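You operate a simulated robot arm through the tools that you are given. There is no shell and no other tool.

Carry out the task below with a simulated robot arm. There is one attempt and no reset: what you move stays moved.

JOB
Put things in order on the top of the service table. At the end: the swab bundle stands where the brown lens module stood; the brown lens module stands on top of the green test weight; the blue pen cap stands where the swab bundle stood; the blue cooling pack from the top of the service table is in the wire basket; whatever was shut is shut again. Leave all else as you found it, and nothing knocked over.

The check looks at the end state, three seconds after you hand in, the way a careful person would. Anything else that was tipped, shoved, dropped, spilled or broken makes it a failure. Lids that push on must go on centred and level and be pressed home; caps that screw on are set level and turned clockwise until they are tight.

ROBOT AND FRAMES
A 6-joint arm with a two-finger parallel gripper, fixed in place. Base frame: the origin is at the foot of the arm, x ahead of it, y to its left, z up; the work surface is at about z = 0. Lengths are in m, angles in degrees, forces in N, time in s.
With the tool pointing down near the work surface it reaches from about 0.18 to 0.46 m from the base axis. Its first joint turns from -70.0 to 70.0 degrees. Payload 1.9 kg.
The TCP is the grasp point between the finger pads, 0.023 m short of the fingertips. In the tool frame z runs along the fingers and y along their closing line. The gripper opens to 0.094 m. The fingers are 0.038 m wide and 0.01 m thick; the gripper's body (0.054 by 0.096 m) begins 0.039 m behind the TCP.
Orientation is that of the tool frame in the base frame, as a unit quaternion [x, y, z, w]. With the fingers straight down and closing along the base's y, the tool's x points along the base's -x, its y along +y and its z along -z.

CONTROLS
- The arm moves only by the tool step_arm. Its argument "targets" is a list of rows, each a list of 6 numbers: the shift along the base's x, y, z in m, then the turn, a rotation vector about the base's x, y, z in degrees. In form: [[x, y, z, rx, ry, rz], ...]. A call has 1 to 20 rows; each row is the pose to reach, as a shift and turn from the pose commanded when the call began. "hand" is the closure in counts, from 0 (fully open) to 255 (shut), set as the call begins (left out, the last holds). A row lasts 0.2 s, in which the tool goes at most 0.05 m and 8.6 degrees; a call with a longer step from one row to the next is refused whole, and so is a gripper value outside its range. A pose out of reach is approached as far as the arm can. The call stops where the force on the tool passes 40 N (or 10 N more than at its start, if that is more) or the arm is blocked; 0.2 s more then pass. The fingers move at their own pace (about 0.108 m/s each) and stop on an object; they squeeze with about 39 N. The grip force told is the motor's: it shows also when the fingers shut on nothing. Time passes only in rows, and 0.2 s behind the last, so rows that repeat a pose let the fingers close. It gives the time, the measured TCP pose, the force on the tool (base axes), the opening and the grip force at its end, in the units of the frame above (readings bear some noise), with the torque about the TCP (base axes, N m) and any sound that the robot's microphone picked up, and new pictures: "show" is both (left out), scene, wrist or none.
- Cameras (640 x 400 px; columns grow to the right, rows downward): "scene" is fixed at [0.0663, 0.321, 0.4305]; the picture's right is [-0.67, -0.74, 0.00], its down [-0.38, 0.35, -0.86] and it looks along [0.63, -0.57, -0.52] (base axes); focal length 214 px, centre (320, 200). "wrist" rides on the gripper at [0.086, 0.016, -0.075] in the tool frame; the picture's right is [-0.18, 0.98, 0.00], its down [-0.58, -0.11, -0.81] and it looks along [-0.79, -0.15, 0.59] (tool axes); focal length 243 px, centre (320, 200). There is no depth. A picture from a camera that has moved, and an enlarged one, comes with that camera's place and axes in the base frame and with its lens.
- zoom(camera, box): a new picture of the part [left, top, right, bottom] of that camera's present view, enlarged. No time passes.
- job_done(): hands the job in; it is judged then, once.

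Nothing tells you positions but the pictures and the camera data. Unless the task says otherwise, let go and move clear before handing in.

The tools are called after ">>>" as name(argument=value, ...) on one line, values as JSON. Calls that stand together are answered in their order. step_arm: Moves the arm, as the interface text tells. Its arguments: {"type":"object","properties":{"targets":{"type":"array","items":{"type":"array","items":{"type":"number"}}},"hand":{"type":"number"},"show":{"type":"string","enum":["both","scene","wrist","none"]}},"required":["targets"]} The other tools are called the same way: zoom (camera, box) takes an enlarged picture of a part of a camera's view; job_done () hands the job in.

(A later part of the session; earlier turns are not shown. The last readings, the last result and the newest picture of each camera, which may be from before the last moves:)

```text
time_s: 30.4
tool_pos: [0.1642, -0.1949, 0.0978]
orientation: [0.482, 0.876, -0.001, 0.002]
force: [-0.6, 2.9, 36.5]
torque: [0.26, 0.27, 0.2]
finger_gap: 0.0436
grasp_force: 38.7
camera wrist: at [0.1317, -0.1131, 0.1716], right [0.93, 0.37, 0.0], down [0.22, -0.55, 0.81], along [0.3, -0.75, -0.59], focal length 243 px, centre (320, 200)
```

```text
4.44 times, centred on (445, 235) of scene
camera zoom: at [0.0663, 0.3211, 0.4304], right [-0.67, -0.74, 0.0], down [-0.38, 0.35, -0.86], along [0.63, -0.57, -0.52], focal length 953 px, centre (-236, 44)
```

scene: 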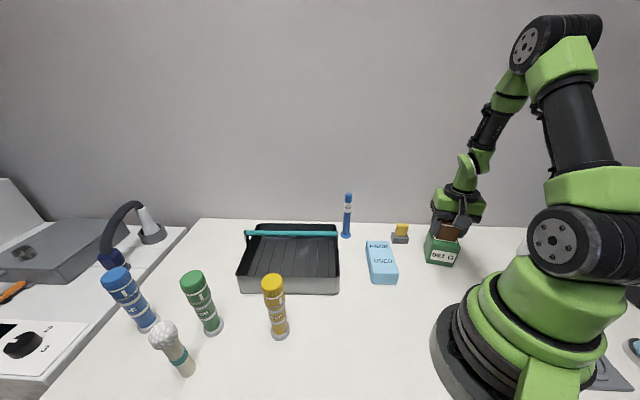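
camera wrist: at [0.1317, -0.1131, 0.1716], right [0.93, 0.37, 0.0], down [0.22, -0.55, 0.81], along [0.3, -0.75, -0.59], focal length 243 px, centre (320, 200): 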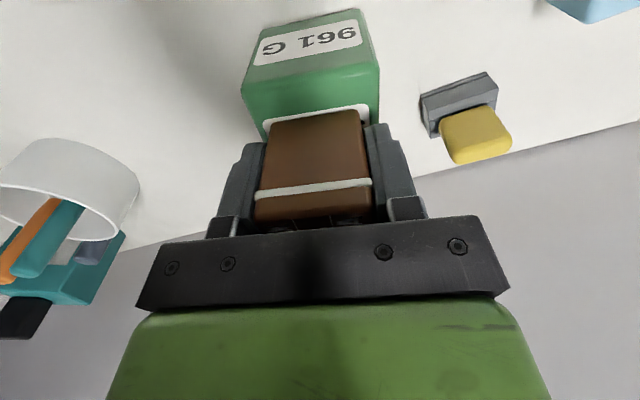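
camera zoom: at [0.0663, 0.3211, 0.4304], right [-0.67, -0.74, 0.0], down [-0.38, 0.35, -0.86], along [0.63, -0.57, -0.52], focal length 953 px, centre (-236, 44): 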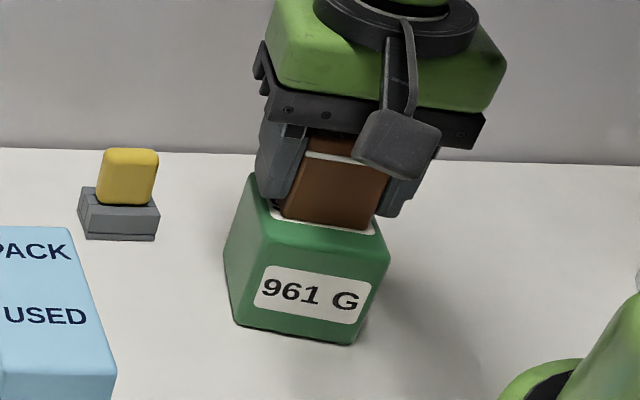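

Contact came slightly earlier than expected, pressing 36 N. I back off a hair to unload it before releasing.

>>> step_arm(targets=[[0, 0, 0.0005, 0, 0, 0], [0, 0, 0.001, 0, 0, 0], [0, 0, 0.001, 0, 0, 0]], show="wrist")

```text
time_s: 31.2
tool_pos: [0.1636, -0.194, 0.0987]
orientation: [0.484, 0.875, 0.001, -0.001]
force: [0.8, -1.3, -0.8]
torque: [-0.03, 0.01, 0.01]
finger_gap: 0.0436
grasp_force: 38.6
camera wrist: at [0.1306, -0.1125, 0.1724], right [0.93, 0.37, 0.0], down [0.22, -0.55, 0.8], along [0.3, -0.75, -0.59], focal length 243 px, centre (320, 200)
```

wrist: 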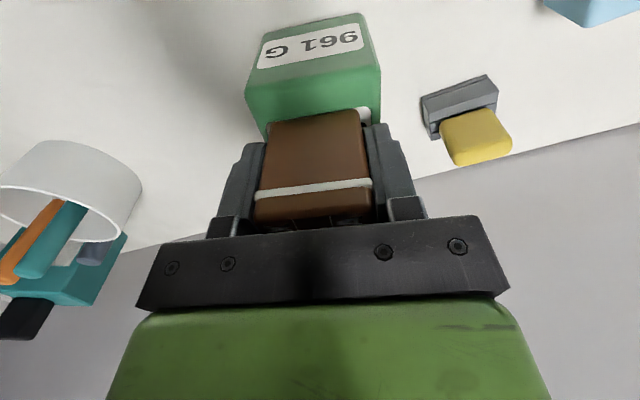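

>>> step_arm(targets=[[0, 0, -0.0004, 0, 0, 0], [0, 0, -0.0004, 0, 0, 0]], show="scene")

>>> zoom(camera="scene", box=[400, 190, 490, 280])

```text
time_s: 31.8
tool_pos: [0.1634, -0.1953, 0.0984]
orientation: [0.483, 0.875, 0.001, 0.0]
force: [-0.5, 0.2, 2.7]
torque: [-0.06, 0.01, -0.02]
finger_gap: 0.0437
grasp_force: 39.1
```

scene: 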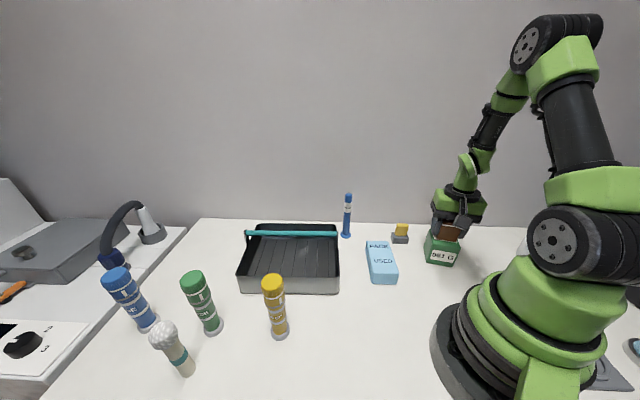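

```text
4.44 times, centred on (445, 235) of scene
camera zoom: at [0.0663, 0.321, 0.4304], right [-0.67, -0.74, 0.0], down [-0.38, 0.35, -0.86], along [0.63, -0.57, -0.52], focal length 953 px, centre (-236, 44)
```

zoom: 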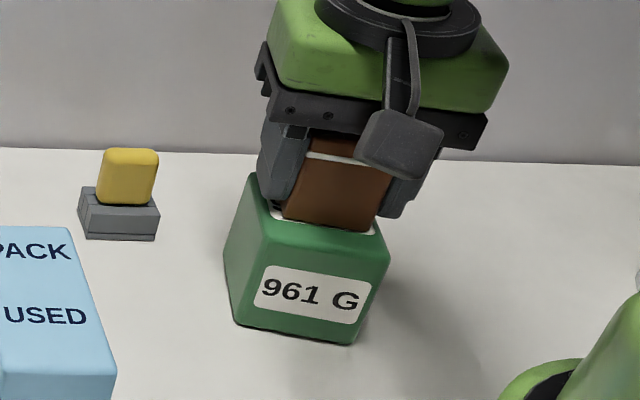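

Light contact (about 3 N), seated near centre of the weight. I release.

>>> step_arm(targets=[[0, 0, 0, 0, 0, 0], [0, 0, 0, 0, 0, 0], [0, 0, 0, 0, 0, 0], [0, 0, 0, 0, 0, 0]], hand=90, show="both")

>>> zoom(camera="scene", box=[400, 190, 490, 280])

```text
time_s: 32.8
tool_pos: [0.1645, -0.1932, 0.0989]
orientation: [0.483, 0.875, 0.001, 0.001]
force: [0.2, -0.4, 0.3]
torque: [0.0, 0.0, 0.01]
finger_gap: 0.0609
grasp_force: 0.0
camera wrist: at [0.1309, -0.113, 0.1721], right [0.93, 0.37, 0.0], down [0.22, -0.55, 0.81], along [0.3, -0.75, -0.59], focal length 243 px, centre (320, 200)
```

scene: 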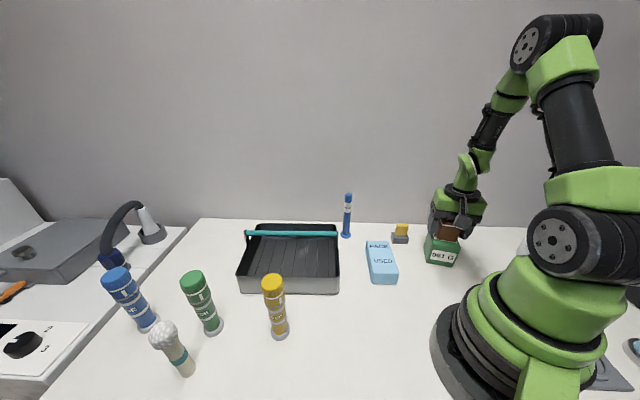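
wrist: 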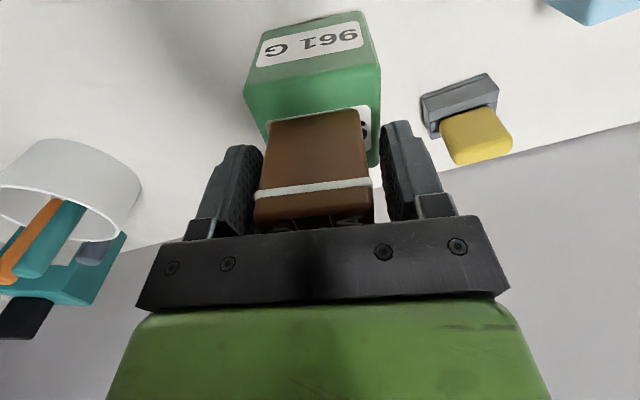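

```text
4.44 times, centred on (445, 235) of scene
camera zoom: at [0.0663, 0.321, 0.4305], right [-0.67, -0.74, 0.0], down [-0.38, 0.35, -0.86], along [0.63, -0.57, -0.52], focal length 953 px, centre (-236, 44)
```

zoom: 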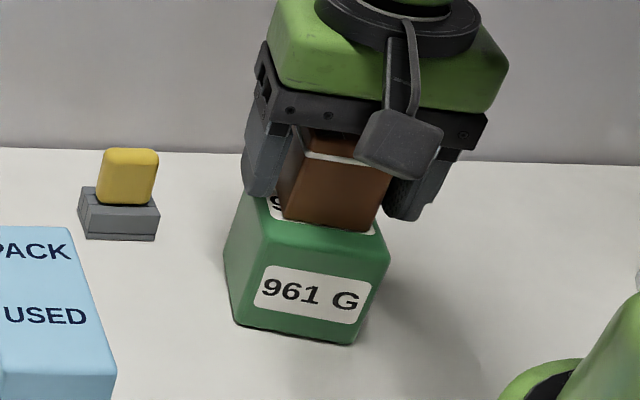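

Released and stable. I open fully and rise straight up.

>>> step_arm(targets=[[0, 0, 0.003, 0, 0, 0], [0, 0, 0.01, 0, 0, 0], [0, 0, 0.025, 0, 0, 0], [0, 0, 0.05, 0, 0, 0], [0, 0, 0.09, 0, 0, 0], [0, 0, 0.13, 0, 0, 0]], hand=60, show="both")

>>> zoom(camera="scene", box=[400, 190, 490, 280])

>>> zoom(camera="wrist", box=[220, 0, 420, 120])

```text
time_s: 34.2
tool_pos: [0.1623, -0.1942, 0.2277]
orientation: [0.483, 0.876, 0.002, 0.002]
force: [0.3, 0.8, 0.3]
torque: [0.01, 0.05, -0.02]
finger_gap: 0.0721
grasp_force: 0.1
camera wrist: at [0.1296, -0.1128, 0.3007], right [0.93, 0.37, 0.0], down [0.22, -0.55, 0.81], along [0.3, -0.75, -0.59], focal length 243 px, centre (320, 200)
```

scene: 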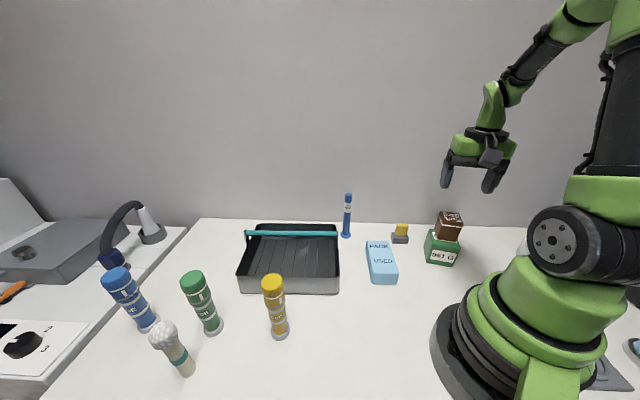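
wrist: 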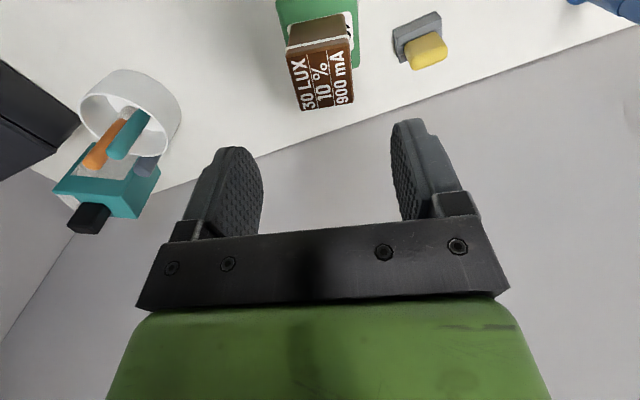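

```text
4.44 times, centred on (445, 235) of scene
camera zoom: at [0.0663, 0.321, 0.4305], right [-0.67, -0.74, 0.0], down [-0.38, 0.35, -0.86], along [0.63, -0.57, -0.52], focal length 953 px, centre (-236, 44)
```

zoom: 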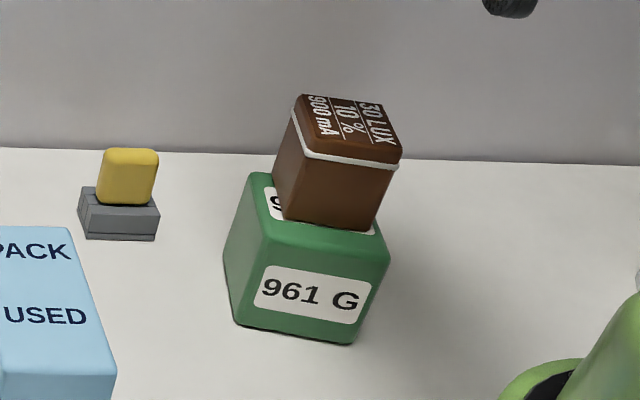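

```text
3.20 times, centred on (320, 60) of wrist
camera zoom: at [0.1296, -0.1128, 0.3007], right [0.93, 0.37, 0.0], down [0.22, -0.55, 0.81], along [0.3, -0.75, -0.59], focal length 776 px, centre (320, 648)
```

zoom: 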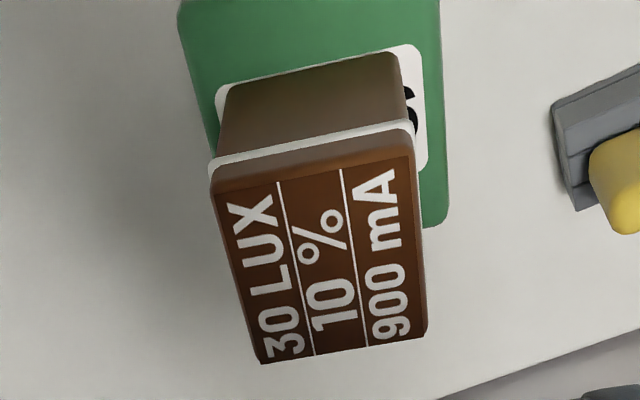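

The lens module now stands on the green weight. Next I swing over to view the swab bundle and its neighbours from close by.

>>> step_arm(targets=[[0.0281, 0.0137, 0.003, 0, 0, 7.13], [0.0552, 0.0313, 0.006, 0, 0, 14.26], [0.0807, 0.0529, 0.009, 0, 0, 21.4], [0.104, 0.0782, 0.012, 0, 0, 28.5], [0.1246, 0.1071, 0.015, 0, 0, 35.6], [0.142, 0.1392, 0.018, 0, 0, 42.8], [0.1558, 0.1742, 0.021, 0, 0, 49.9], [0.1654, 0.2116, 0.024, 0, 0, 57], [0.1706, 0.251, 0.027, 0, 0, 64.2], [0.1709, 0.2918, 0.03, 0, 0, 71.3], [0.1662, 0.3334, 0.032, 0, 0, 78.4], [0.1563, 0.3751, 0.032, 0, 0, 85.6], [0.141, 0.4163, 0.032, 0, 0, 92.7], [0.1204, 0.4564, 0.032, 0, 0, 99.8], [0.0946, 0.4946, 0.032, 0, 0, 107]], show="both")

>>> zoom(camera="wrist", box=[220, 20, 420, 240])

```text
time_s: 37.4
tool_pos: [0.2589, 0.2992, 0.2612]
orientation: [-0.418, 0.908, 0.001, 0.0]
force: [-1.0, -0.6, -0.3]
torque: [-0.03, -0.03, 0.01]
finger_gap: 0.072
grasp_force: 0.1
camera wrist: at [0.1901, 0.2444, 0.335], right [-0.63, 0.78, 0.0], down [0.46, 0.37, 0.81], along [0.63, 0.51, -0.59], focal length 243 px, centre (320, 200)
```

scene: 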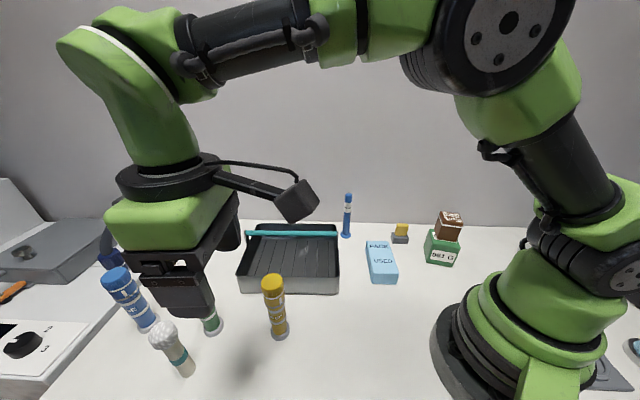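
wrist: 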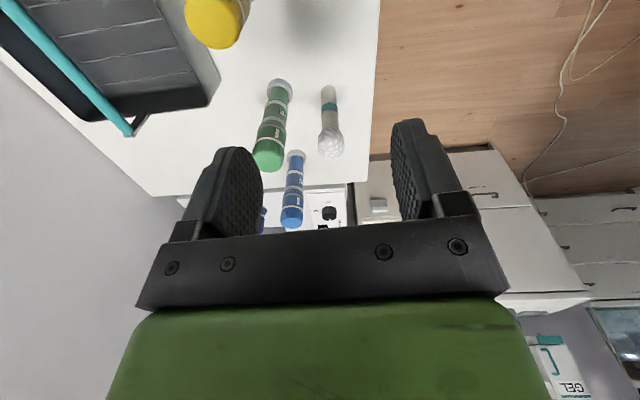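

```text
1.82 times, centred on (320, 130) of wrist
camera zoom: at [0.1901, 0.2444, 0.335], right [-0.63, 0.78, 0.0], down [0.46, 0.37, 0.81], along [0.63, 0.51, -0.59], focal length 441 px, centre (320, 327)
```

zoom: 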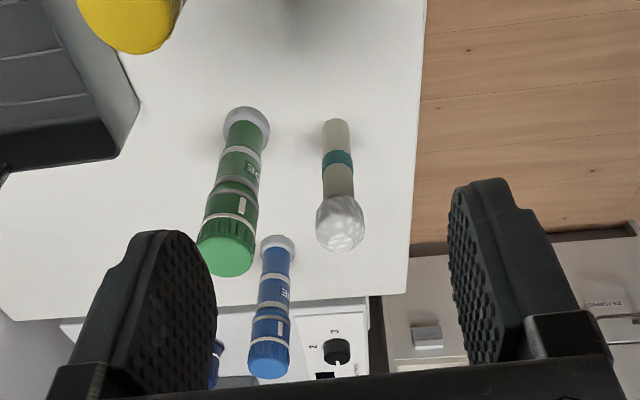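

>>> zoom(camera="wrist", box=[250, 70, 370, 180])

>>> zoom(camera="scene", box=[130, 300, 230, 400])

```text
3.64 times, centred on (310, 125) of wrist
camera zoom: at [0.1901, 0.2444, 0.335], right [-0.63, 0.78, 0.0], down [0.46, 0.37, 0.81], along [0.63, 0.51, -0.59], focal length 882 px, centre (356, 473)
```

zoom: 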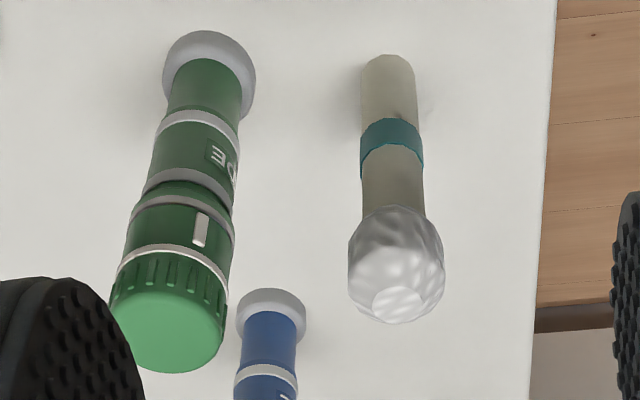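

```text
4.00 times, centred on (180, 350) of scene
camera zoom: at [0.0663, 0.321, 0.4305], right [-0.67, -0.74, 0.0], down [-0.38, 0.35, -0.86], along [0.63, -0.57, -0.52], focal length 858 px, centre (880, -400)
```

zoom: 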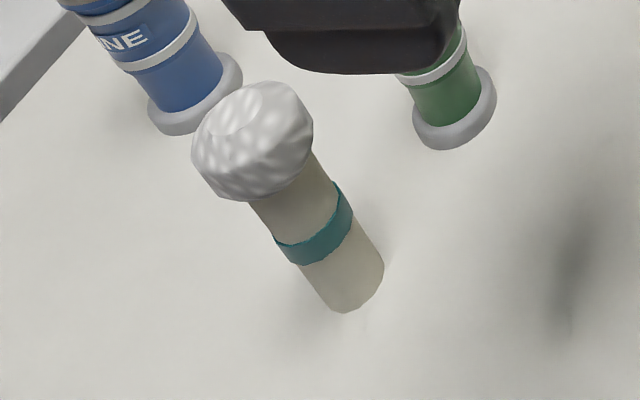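

The swab bundle stands at about (0.332, 0.374), roughly 127 mm tall with a 31 mm head; the green bottle is 70 mm from it. It's beyond straight-down reach, so I'll yaw to 20° and tilt the tool 25° outward, high above everything, with fingers part-open.

>>> step_arm(targets=[[0, 0, 0, 0, 0, -7.5], [0, 0, 0, 0, 0, -15], [0, 0, 0, 0, 0, -22.5], [0, 0, 0, 0, 0, -29.3]], hand=105, show="none")

>>> step_arm(targets=[[0.01, 0.01, 0, 2.39, -6.58, 0], [0.02, 0.02, 0, 4.79, -13.16, 0], [0.03, 0.03, 0, 7.18, -19.73, 0], [0.04, 0.04, 0, 8.55, -23.49, 0], [0.04, 0.04, 0, 8.55, -23.49, 0]], show="both")

```text
time_s: 38.4
tool_pos: [0.2593, 0.2992, 0.2612]
orientation: [-0.172, 0.985, 0.001, 0.0]
force: [-0.7, -0.7, 1.0]
torque: [0.0, 0.0, 0.0]
finger_gap: 0.0551
grasp_force: 0.0
```

```text
time_s: 39.6
tool_pos: [0.2998, 0.3403, 0.2596]
orientation: [-0.169, 0.961, 0.039, 0.214]
force: [-0.6, -0.8, 1.0]
torque: [0.02, 0.0, 0.02]
finger_gap: 0.0554
grasp_force: 0.1
camera wrist: at [0.1896, 0.3183, 0.29], right [-0.18, 0.98, 0.08], down [0.21, -0.04, 0.98], along [0.96, 0.19, -0.2], focal length 243 px, centre (320, 200)
```

scene: 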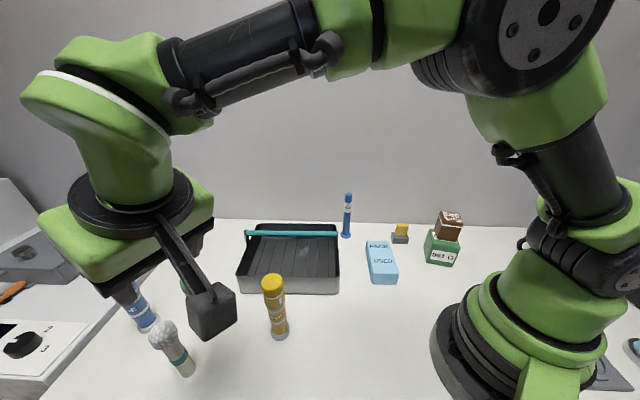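
wrist: 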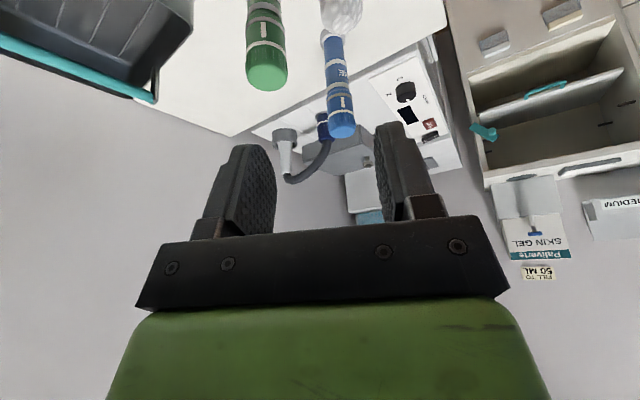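

Tilted pose reached well. I move over the swab bundle and partway down, staying above it.

>>> step_arm(targets=[[0.0165, 0.0167, 0, 0, 0, 0], [0.0327, 0.0334, 0, 0, 0, 0], [0.0327, 0.0334, -0.03, 0, 0, 0], [0.0327, 0.0334, -0.06, 0, 0, 0], [0.0327, 0.0334, -0.075, 0, 0, 0], [0.0327, 0.0334, -0.075, 0, 0, 0]], show="both")

>>> zoom(camera="wrist", box=[200, 0, 440, 240])

```text
time_s: 41.0
tool_pos: [0.3317, 0.3746, 0.1844]
orientation: [-0.168, 0.962, 0.039, 0.213]
force: [-0.1, -1.2, -0.2]
torque: [0.01, 0.0, 0.03]
finger_gap: 0.0552
grasp_force: 0.1
camera wrist: at [0.2228, 0.3515, 0.2147], right [-0.18, 0.98, 0.08], down [0.21, -0.04, 0.98], along [0.96, 0.19, -0.2], focal length 243 px, centre (320, 200)
```

scene: 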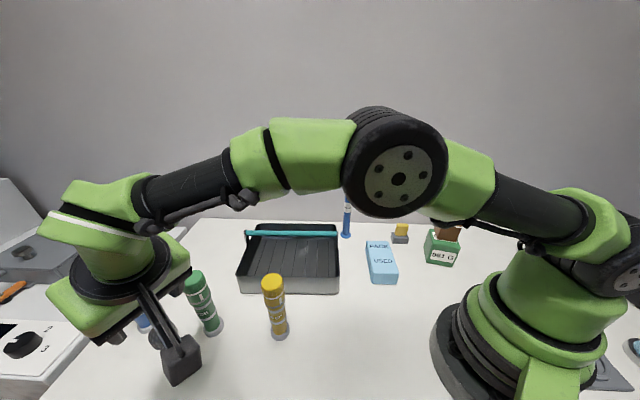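
wrist: 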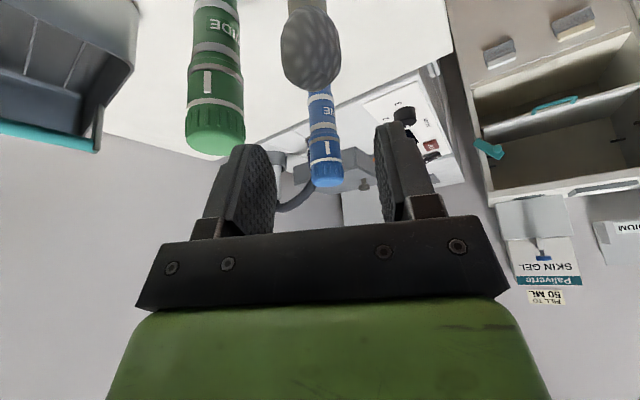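

```text
1.67 times, centred on (320, 120) of wrist
camera zoom: at [0.2228, 0.3515, 0.2147], right [-0.18, 0.98, 0.08], down [0.21, -0.04, 0.98], along [0.96, 0.19, -0.2], focal length 404 px, centre (320, 333)
```

zoom: 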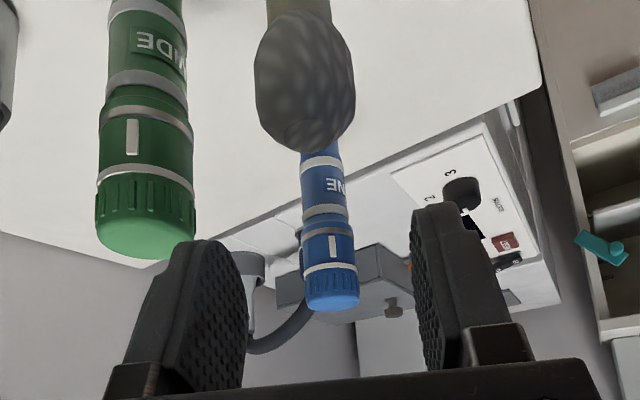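

The head is laterally centred between the fingers. I descend so that the pads straddle the cotton head.

>>> step_arm(targets=[[-0.001, 0, -0.02, 0, 0, 0], [-0.001, 0, -0.04, 0, 0, 0], [-0.001, 0, -0.06, 0, 0, 0], [-0.001, 0, -0.077, 0, 0, 0], [-0.001, 0, -0.077, 0, 0, 0]], show="both")

>>> zoom(camera="wrist", box=[200, 0, 440, 240])

>>> zoom(camera="scene", box=[40, 260, 240, 400])

```text
time_s: 42.2
tool_pos: [0.3307, 0.3736, 0.1093]
orientation: [-0.169, 0.962, 0.038, 0.213]
force: [0.0, 0.2, 0.9]
torque: [0.0, -0.02, 0.01]
finger_gap: 0.0556
grasp_force: 0.2
camera wrist: at [0.2218, 0.3507, 0.1385], right [-0.18, 0.98, 0.08], down [0.21, -0.04, 0.98], along [0.96, 0.19, -0.2], focal length 243 px, centre (320, 200)
```

scene: 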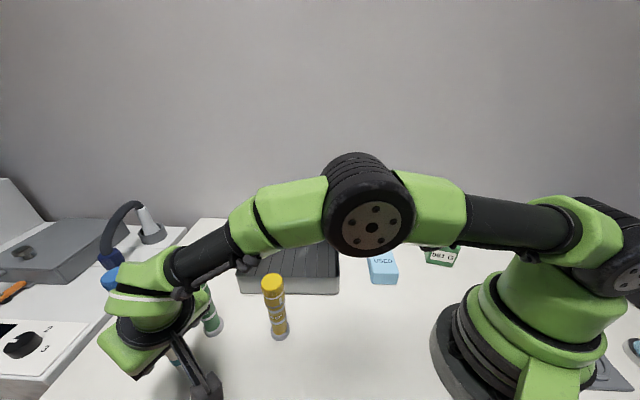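
wrist: 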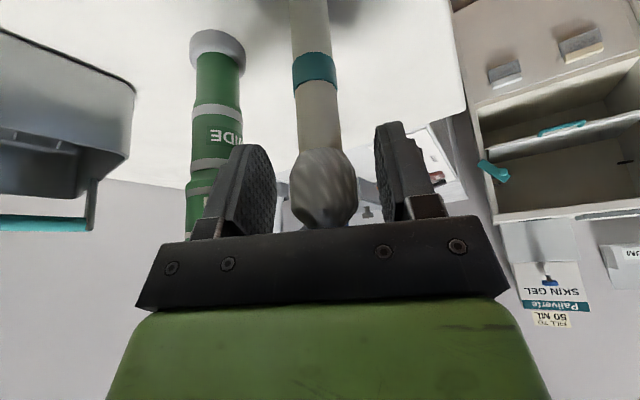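

```text
1.67 times, centred on (320, 120) of wrist
camera zoom: at [0.2218, 0.3507, 0.1385], right [-0.18, 0.98, 0.08], down [0.21, -0.04, 0.98], along [0.96, 0.19, -0.2], focal length 404 px, centre (320, 333)
```

zoom: 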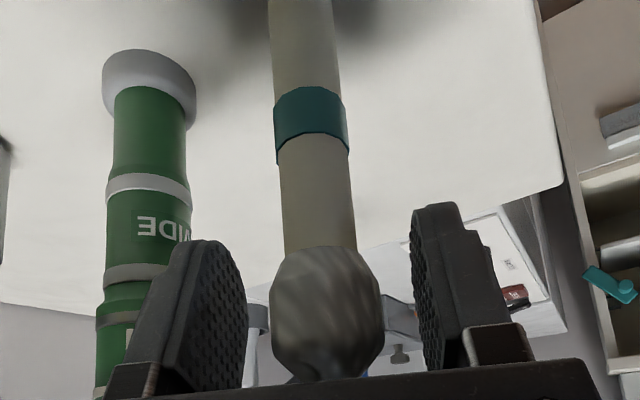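

```text
2.86 times, centred on (140, 330) of scene
camera zoom: at [0.0663, 0.321, 0.4305], right [-0.67, -0.74, 0.0], down [-0.38, 0.35, -0.86], along [0.63, -0.57, -0.52], focal length 613 px, centre (834, -171)
```

zoom: 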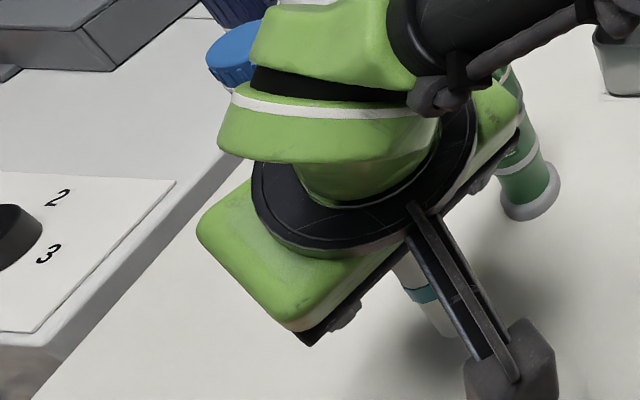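

Centred well; swab axis at about (0.3305, 0.374). I close on the head.

>>> step_arm(targets=[[0, 0, 0, 0, 0, 0], [0, 0, 0, 0, 0, 0], [0, 0, 0, 0, 0, 0], [0, 0, 0, 0, 0, 0], [0, 0, 0, 0, 0, 0]], hand=255, show="wrist")

>>> zoom(camera="wrist", box=[200, 0, 440, 240])

```text
time_s: 43.4
tool_pos: [0.3315, 0.3726, 0.1086]
orientation: [-0.168, 0.962, 0.038, 0.214]
force: [0.2, 1.0, -0.9]
torque: [0.02, 0.01, 0.01]
finger_gap: 0.0293
grasp_force: 38.7
camera wrist: at [0.2217, 0.3507, 0.1388], right [-0.18, 0.98, 0.08], down [0.21, -0.04, 0.98], along [0.96, 0.19, -0.2], focal length 243 px, centre (320, 200)
```

wrist: 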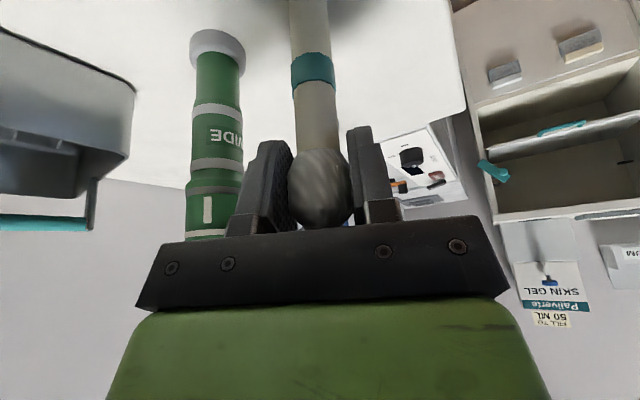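

```text
1.67 times, centred on (320, 120) of wrist
camera zoom: at [0.2217, 0.3507, 0.1388], right [-0.18, 0.98, 0.08], down [0.21, -0.04, 0.98], along [0.96, 0.19, -0.2], focal length 404 px, centre (320, 333)
```

zoom: 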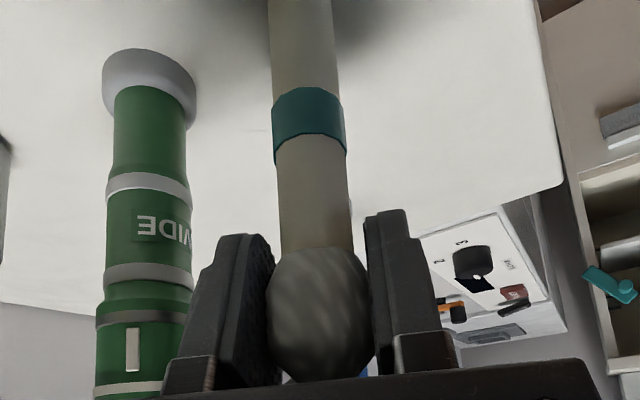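

Gripped at 29 mm, upright. I lift very slowly at first.

>>> step_arm(targets=[[0, 0, 0.001, 0, 0, 0], [0, 0, 0.002, 0, 0, 0], [0, 0, 0.003, 0, 0, 0], [0, 0, 0.005, 0, 0, 0], [0, 0, 0.007, 0, 0, 0], [0, 0, 0.01, 0, 0, 0], [0, 0, 0.013, 0, 0, 0], [0, 0, 0.016, 0, 0, 0]], show="wrist")

>>> zoom(camera="wrist", box=[200, 0, 440, 240])

```text
time_s: 45.2
tool_pos: [0.3304, 0.3735, 0.1246]
orientation: [-0.169, 0.962, 0.038, 0.213]
force: [0.3, 0.1, 0.2]
torque: [0.04, -0.01, 0.01]
finger_gap: 0.0292
grasp_force: 38.7
camera wrist: at [0.2208, 0.3514, 0.1542], right [-0.18, 0.98, 0.08], down [0.21, -0.04, 0.98], along [0.96, 0.19, -0.2], focal length 243 px, centre (320, 200)
```

wrist: 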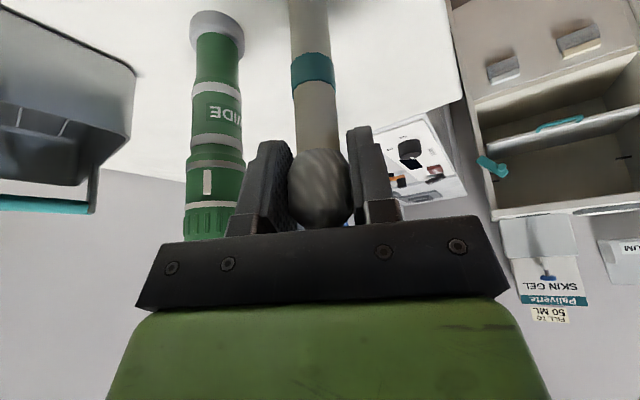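

```text
1.67 times, centred on (320, 120) of wrist
camera zoom: at [0.2208, 0.3514, 0.1542], right [-0.18, 0.98, 0.08], down [0.21, -0.04, 0.98], along [0.96, 0.19, -0.2], focal length 404 px, centre (320, 333)
```

zoom: 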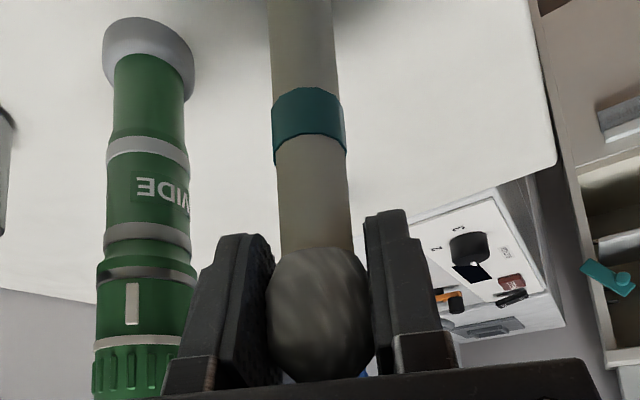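

The bundle is lifted and stays upright. I raise it clear of the bottles and start carrying it toward the lens module's old place.

>>> step_arm(targets=[[0, 0, 0.003, 0, 0, 0], [0, 0, 0.008, 0, 0, 0], [0, 0, 0.015, 0, 0, 0], [0, 0, 0.023, 0, 0, 0], [0, 0, 0.032, 0, 0, 0], [0, 0, 0.042, 0, 0, 0], [0, 0, 0.052, 0, 0, 0], [0, 0, 0.062, 0, 0, 0], [0, 0, 0.07, 0, 0, 0], [0, 0, 0.076, 0, 0, 0], [-0.0014, -0.0017, 0.078, 0, 0, 0], [-0.0056, -0.0068, 0.08, 0, 0, 0], [-0.0126, -0.0152, 0.083, 0, 0, 0], [-0.0224, -0.027, 0.087, 0, 0, 0], [-0.0336, -0.0405, 0.091, 0, 0, 0], [-0.0462, -0.0557, 0.095, 0, 0, 0], [-0.0588, -0.0709, 0.099, 0, 0, 0], [-0.0715, -0.0861, 0.103, 0, 0, 0], [-0.08, -0.0964, 0.105, 0, 0, 0], [-0.0841, -0.1013, 0.106, 0, 0, 0]], show="both")

```text
time_s: 49.4
tool_pos: [0.2474, 0.2718, 0.2306]
orientation: [-0.169, 0.962, 0.038, 0.213]
force: [-0.3, 0.1, -0.3]
torque: [-0.02, 0.03, 0.04]
finger_gap: 0.0287
grasp_force: 39.2
camera wrist: at [0.1377, 0.2503, 0.2609], right [-0.18, 0.98, 0.08], down [0.21, -0.04, 0.98], along [0.96, 0.19, -0.2], focal length 243 px, centre (320, 200)
```

scene: 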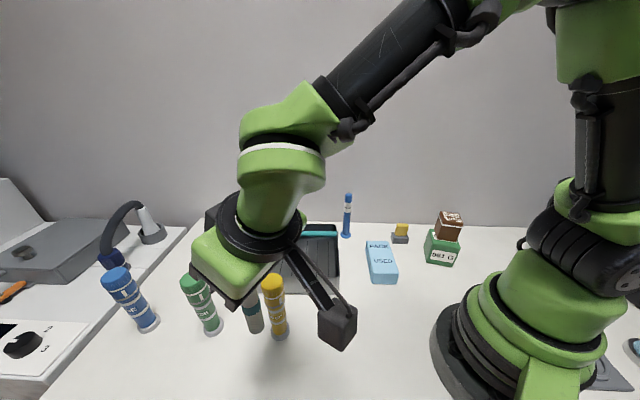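
wrist: 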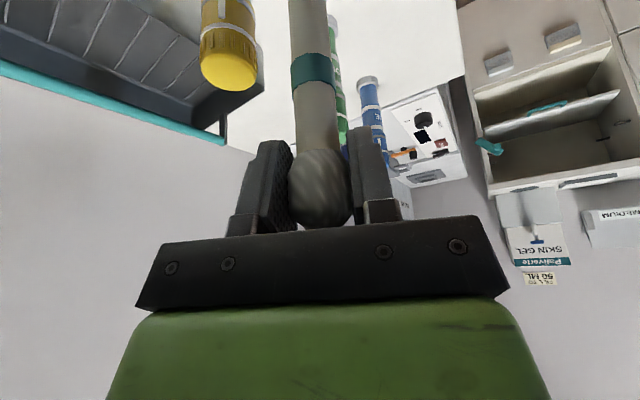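

Carrying steadily. I continue to above (0.190, 0.205) and part of the way down.

>>> step_arm(targets=[[-0.0017, -0.002, 0, 0, 0, 0], [-0.0056, -0.0068, 0, 0, 0, 0], [-0.0112, -0.0135, 0, 0, 0, 0], [-0.0179, -0.0216, 0, 0, 0, 0], [-0.0246, -0.0297, 0, 0, 0, 0], [-0.0314, -0.0378, 0, 0, 0, 0], [-0.0381, -0.0459, 0, 0, 0, 0], [-0.0442, -0.0533, 0, 0, 0, 0], [-0.0493, -0.0594, 0, 0, 0, 0], [-0.0532, -0.0641, 0, 0, 0, 0], [-0.056, -0.0675, 0, 0, 0, 0], [-0.056, -0.0675, -0.004, 0, 0, 0], [-0.056, -0.0675, -0.014, 0, 0, 0], [-0.056, -0.0675, -0.029, 0, 0, 0], [-0.056, -0.0675, -0.044, 0, 0, 0], [-0.056, -0.0675, -0.059, 0, 0, 0], [-0.056, -0.0675, -0.074, 0, 0, 0], [-0.056, -0.0675, -0.086, 0, 0, 0], [-0.056, -0.0675, -0.092, 0, 0, 0]], show="both")

>>> zoom(camera="scene", box=[240, 240, 400, 400])

```text
time_s: 53.4
tool_pos: [0.1905, 0.2034, 0.1372]
orientation: [-0.169, 0.962, 0.039, 0.213]
force: [-0.4, -0.2, -0.1]
torque: [0.0, -0.03, -0.03]
finger_gap: 0.0288
grasp_force: 39.2
camera wrist: at [0.0808, 0.1824, 0.1685], right [-0.18, 0.98, 0.08], down [0.21, -0.04, 0.98], along [0.96, 0.19, -0.2], focal length 243 px, centre (320, 200)
```

scene: 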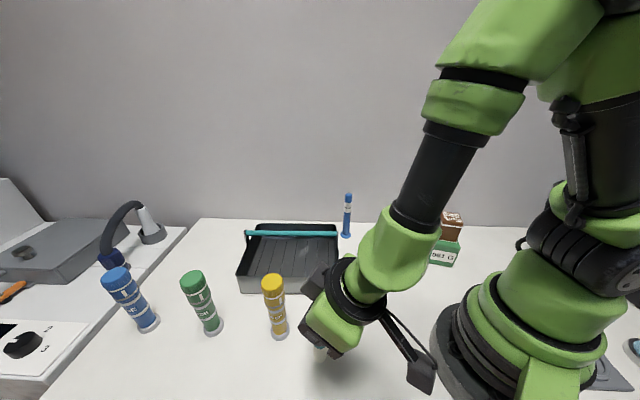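
wrist: 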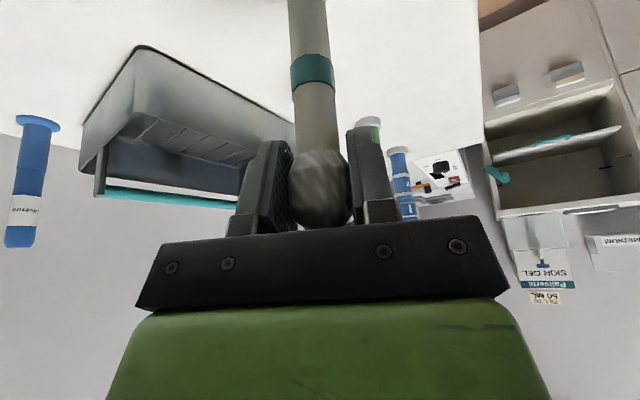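

```text
2.50 times, centred on (320, 320) of scene
camera zoom: at [0.0663, 0.321, 0.4305], right [-0.67, -0.74, 0.0], down [-0.38, 0.35, -0.86], along [0.63, -0.57, -0.52], focal length 536 px, centre (320, -100)
```

zoom: 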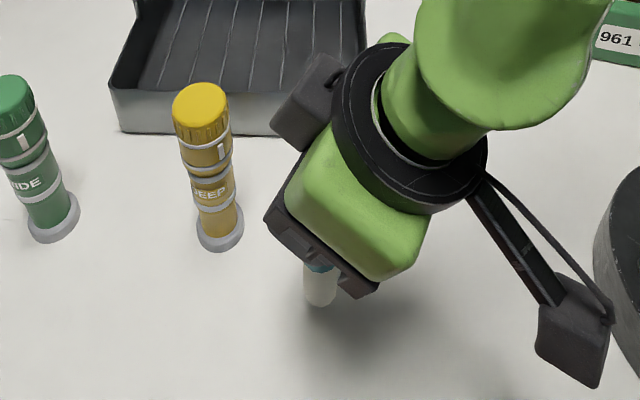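

The bundle is vertical over the target. I lower it to just above the table.

>>> step_arm(targets=[[0, 0, -0.004, 0, 0, 0], [0, 0, -0.01, 0, 0, 0], [0, 0, -0.016, 0, 0, 0], [0, 0, -0.021, 0, 0, 0], [0, 0, -0.025, 0, 0, 0], [0, 0, -0.0275, 0, 0, 0], [0, 0, -0.0285, 0, 0, 0], [0, 0, -0.0285, 0, 0, 0]], show="both")

>>> zoom(camera="scene", box=[260, 300, 380, 400])

```text
time_s: 55.2
tool_pos: [0.1898, 0.2061, 0.1089]
orientation: [-0.169, 0.962, 0.037, 0.213]
force: [-0.8, -0.5, -0.2]
torque: [0.01, 0.01, -0.02]
finger_gap: 0.0289
grasp_force: 39.1
camera wrist: at [0.0812, 0.1828, 0.1399], right [-0.18, 0.98, 0.08], down [0.21, -0.04, 0.98], along [0.96, 0.19, -0.2], focal length 243 px, centre (320, 200)
```

scene: 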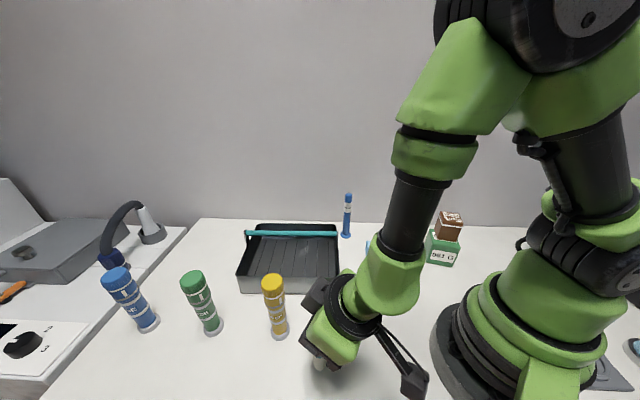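
wrist: 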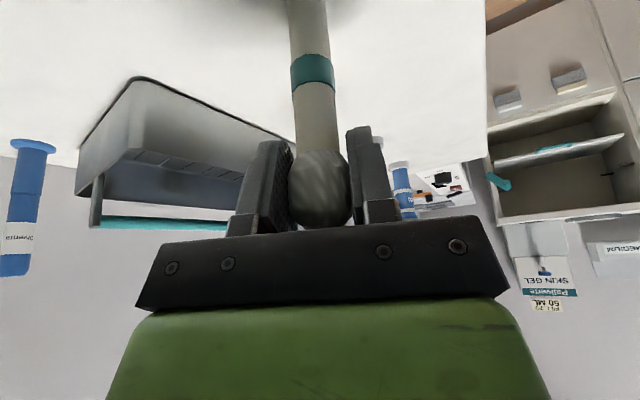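

```text
4.00 times, centred on (320, 350) of scene
camera zoom: at [0.0663, 0.321, 0.4305], right [-0.67, -0.74, 0.0], down [-0.38, 0.35, -0.86], along [0.63, -0.57, -0.52], focal length 858 px, centre (320, -400)
```

zoom: 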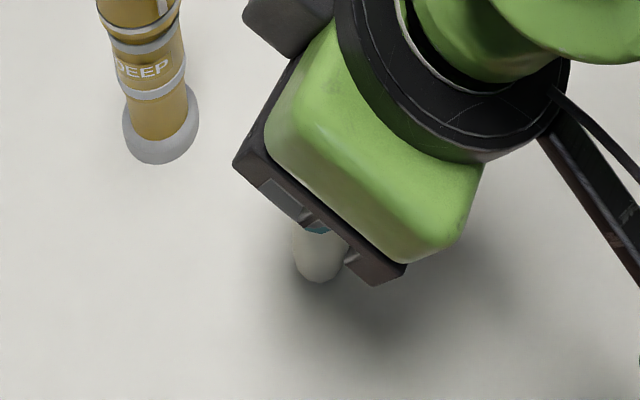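

>>> step_arm(targets=[[0, 0, -0.0007, 0, 0, 0], [0, 0, -0.0014, 0, 0, 0], [0, 0, -0.0014, 0, 0, 0]], show="none")

```text
time_s: 56.0
tool_pos: [0.1901, 0.2039, 0.1091]
orientation: [-0.168, 0.962, 0.038, 0.213]
force: [0.0, 0.2, 0.1]
torque: [0.01, -0.03, 0.01]
finger_gap: 0.0285
grasp_force: 39.1
```

>>> step_arm(targets=[[0, 0, -0.0005, 0, 0, 0], [0, 0, -0.001, 0, 0, 0], [0, 0, -0.001, 0, 0, 0]], show="none")

```text
time_s: 56.8
tool_pos: [0.1894, 0.2058, 0.1076]
orientation: [-0.169, 0.961, 0.039, 0.214]
force: [-1.6, -0.1, 4.7]
torque: [-0.03, 0.09, -0.02]
finger_gap: 0.0288
grasp_force: 39.2
```

Touchdown with about 5 N. I release by opening partway.

>>> step_arm(targets=[[0, 0, 0, 0, 0, 0], [0, 0, 0, 0, 0, 0], [0, 0, 0, 0, 0, 0], [0, 0, 0, 0, 0, 0]], hand=120, show="both")

>>> zoom(camera="wrist", box=[200, 0, 440, 240])

>>> zoom(camera="scene", box=[260, 300, 380, 400])

```text
time_s: 57.8
tool_pos: [0.1889, 0.2045, 0.1061]
orientation: [-0.17, 0.961, 0.038, 0.213]
force: [0.5, 0.5, 0.2]
torque: [0.01, -0.01, -0.03]
finger_gap: 0.0495
grasp_force: 0.1
camera wrist: at [0.0808, 0.1823, 0.1376], right [-0.18, 0.98, 0.08], down [0.21, -0.04, 0.98], along [0.96, 0.19, -0.2], focal length 243 px, centre (320, 200)
```

scene: 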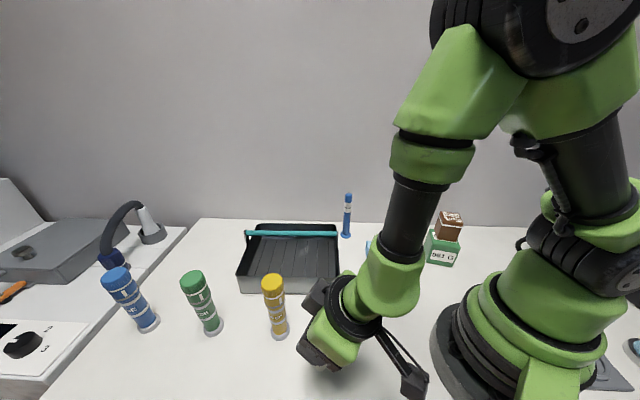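
wrist: 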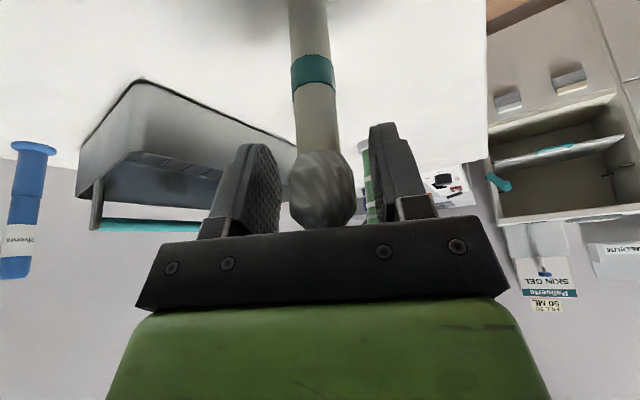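

```text
1.67 times, centred on (320, 120) of wrist
camera zoom: at [0.0808, 0.1823, 0.1376], right [-0.18, 0.98, 0.08], down [0.21, -0.04, 0.98], along [0.96, 0.19, -0.2], focal length 404 px, centre (320, 333)
```

zoom: 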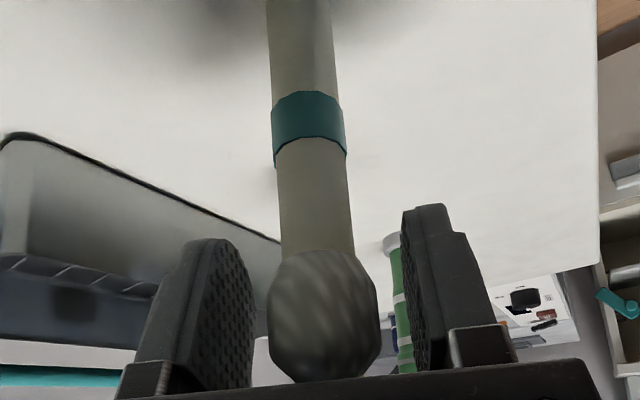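

```text
4.00 times, centred on (320, 350) of scene
camera zoom: at [0.0663, 0.321, 0.4305], right [-0.67, -0.74, 0.0], down [-0.38, 0.35, -0.86], along [0.63, -0.57, -0.52], focal length 858 px, centre (320, -400)
```

zoom: 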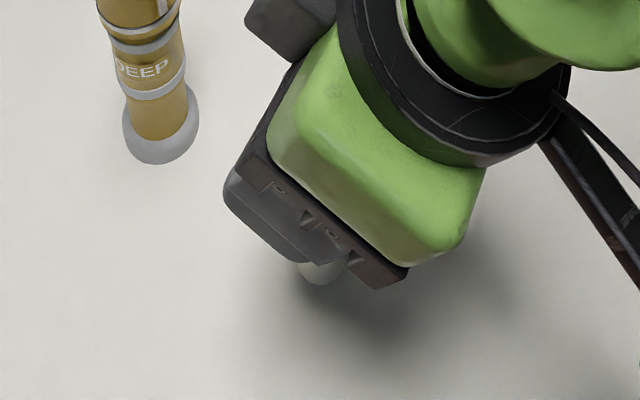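

The bundle stands by itself between the open fingers. I rise straight up clear of it.

>>> step_arm(targets=[[0, 0, 0.005, 0, 0, 0], [0, 0, 0.015, 0, 0, 0], [0, 0, 0.03, 0, 0, 0], [0, 0, 0.05, 0, 0, 0], [0, 0, 0.08, 0, 0, 0], [0, 0, 0.11, 0, 0, 0], [0, 0, 0.14, 0, 0, 0]], show="both")

>>> zoom(camera="scene", box=[240, 260, 400, 400])

```text
time_s: 59.4
tool_pos: [0.191, 0.2023, 0.2468]
orientation: [-0.169, 0.961, 0.039, 0.213]
force: [0.0, 0.4, 0.6]
torque: [0.02, 0.02, 0.0]
finger_gap: 0.0496
grasp_force: 0.1
camera wrist: at [0.0818, 0.1811, 0.2776], right [-0.18, 0.98, 0.08], down [0.21, -0.04, 0.98], along [0.96, 0.19, -0.2], focal length 243 px, centre (320, 200)
```

scene: 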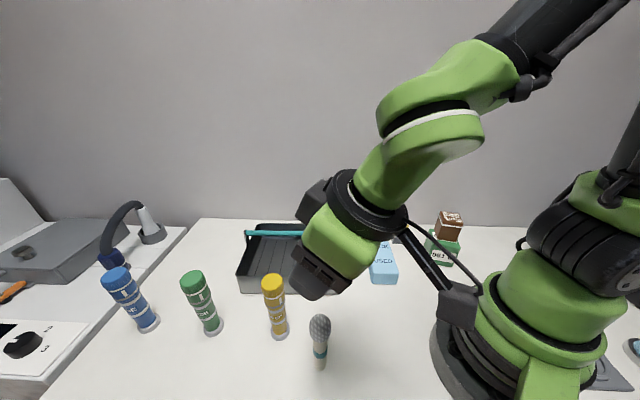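
wrist: 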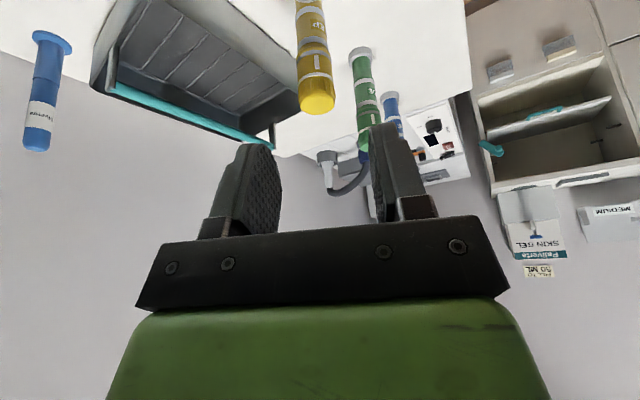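

```text
2.86 times, centred on (320, 330) of scene
camera zoom: at [0.0663, 0.321, 0.4305], right [-0.67, -0.74, 0.0], down [-0.38, 0.35, -0.86], along [0.63, -0.57, -0.52], focal length 613 px, centre (320, -171)
```

zoom: 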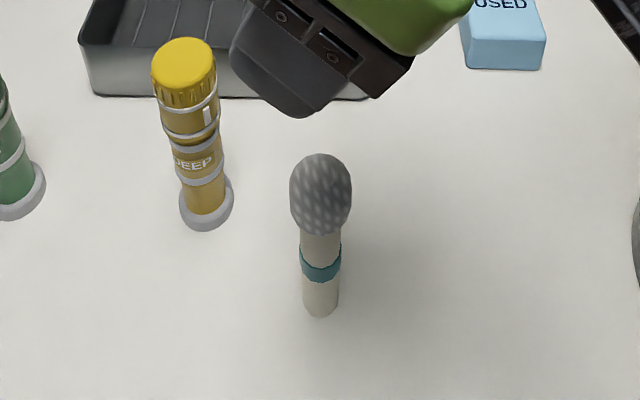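

The swab bundle is placed. Now I go over toward the blue pen cap, keeping the 25° tilt, to align on it.

>>> step_arm(targets=[[0.0292, -0.0221, 0.003, 0, 0, -4.4], [0.0562, -0.048, 0.006, 0, 0, -8.8], [0.08, -0.0779, 0.009, 0, 0, -13.1], [0.0997, -0.1115, 0.01, 0, 0, -17.5], [0.1152, -0.148, 0.01, 0, 0, -21.9], [0.1265, -0.1869, 0.01, 0, 0, -26.3], [0.1327, -0.2278, 0.01, 0, 0, -30.6], [0.1331, -0.2699, 0.01, 0, 0, -35]], show="both")

>>> zoom(camera="wrist", box=[200, 0, 440, 240])

```text
time_s: 61.2
tool_pos: [0.3222, -0.0663, 0.2567]
orientation: [0.128, 0.968, -0.028, 0.215]
force: [0.1, 0.8, 0.1]
torque: [0.0, 0.02, 0.02]
finger_gap: 0.0498
grasp_force: 0.1
camera wrist: at [0.2205, -0.0222, 0.2869], right [0.42, 0.91, 0.08], down [0.15, -0.16, 0.98], along [0.9, -0.4, -0.2], focal length 243 px, centre (320, 200)
```

scene: 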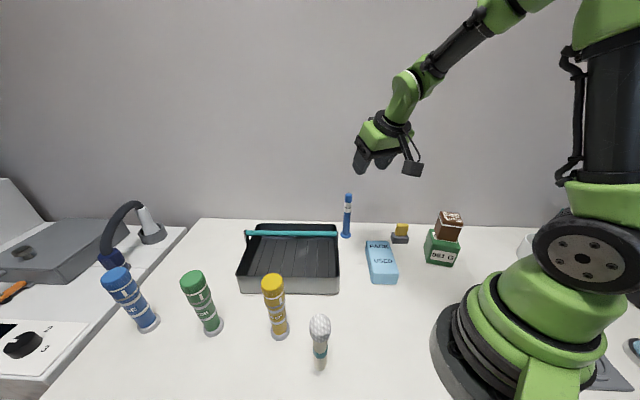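
wrist: 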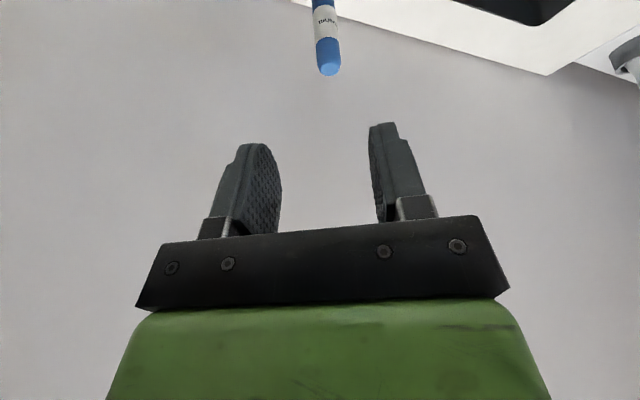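

```text
1.67 times, centred on (320, 120) of wrist
camera zoom: at [0.2205, -0.0222, 0.2869], right [0.42, 0.91, 0.08], down [0.15, -0.16, 0.98], along [0.9, -0.4, -0.2], focal length 404 px, centre (320, 333)
```

zoom: 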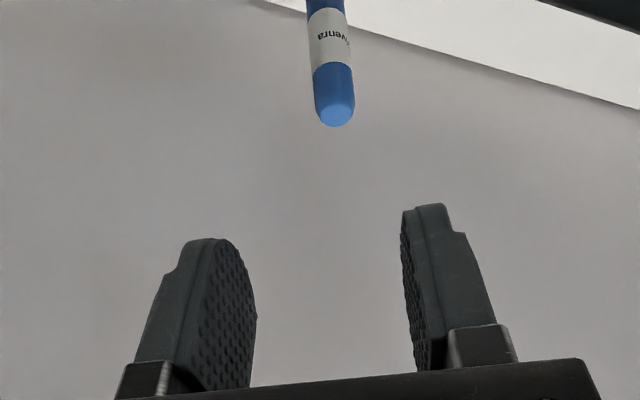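

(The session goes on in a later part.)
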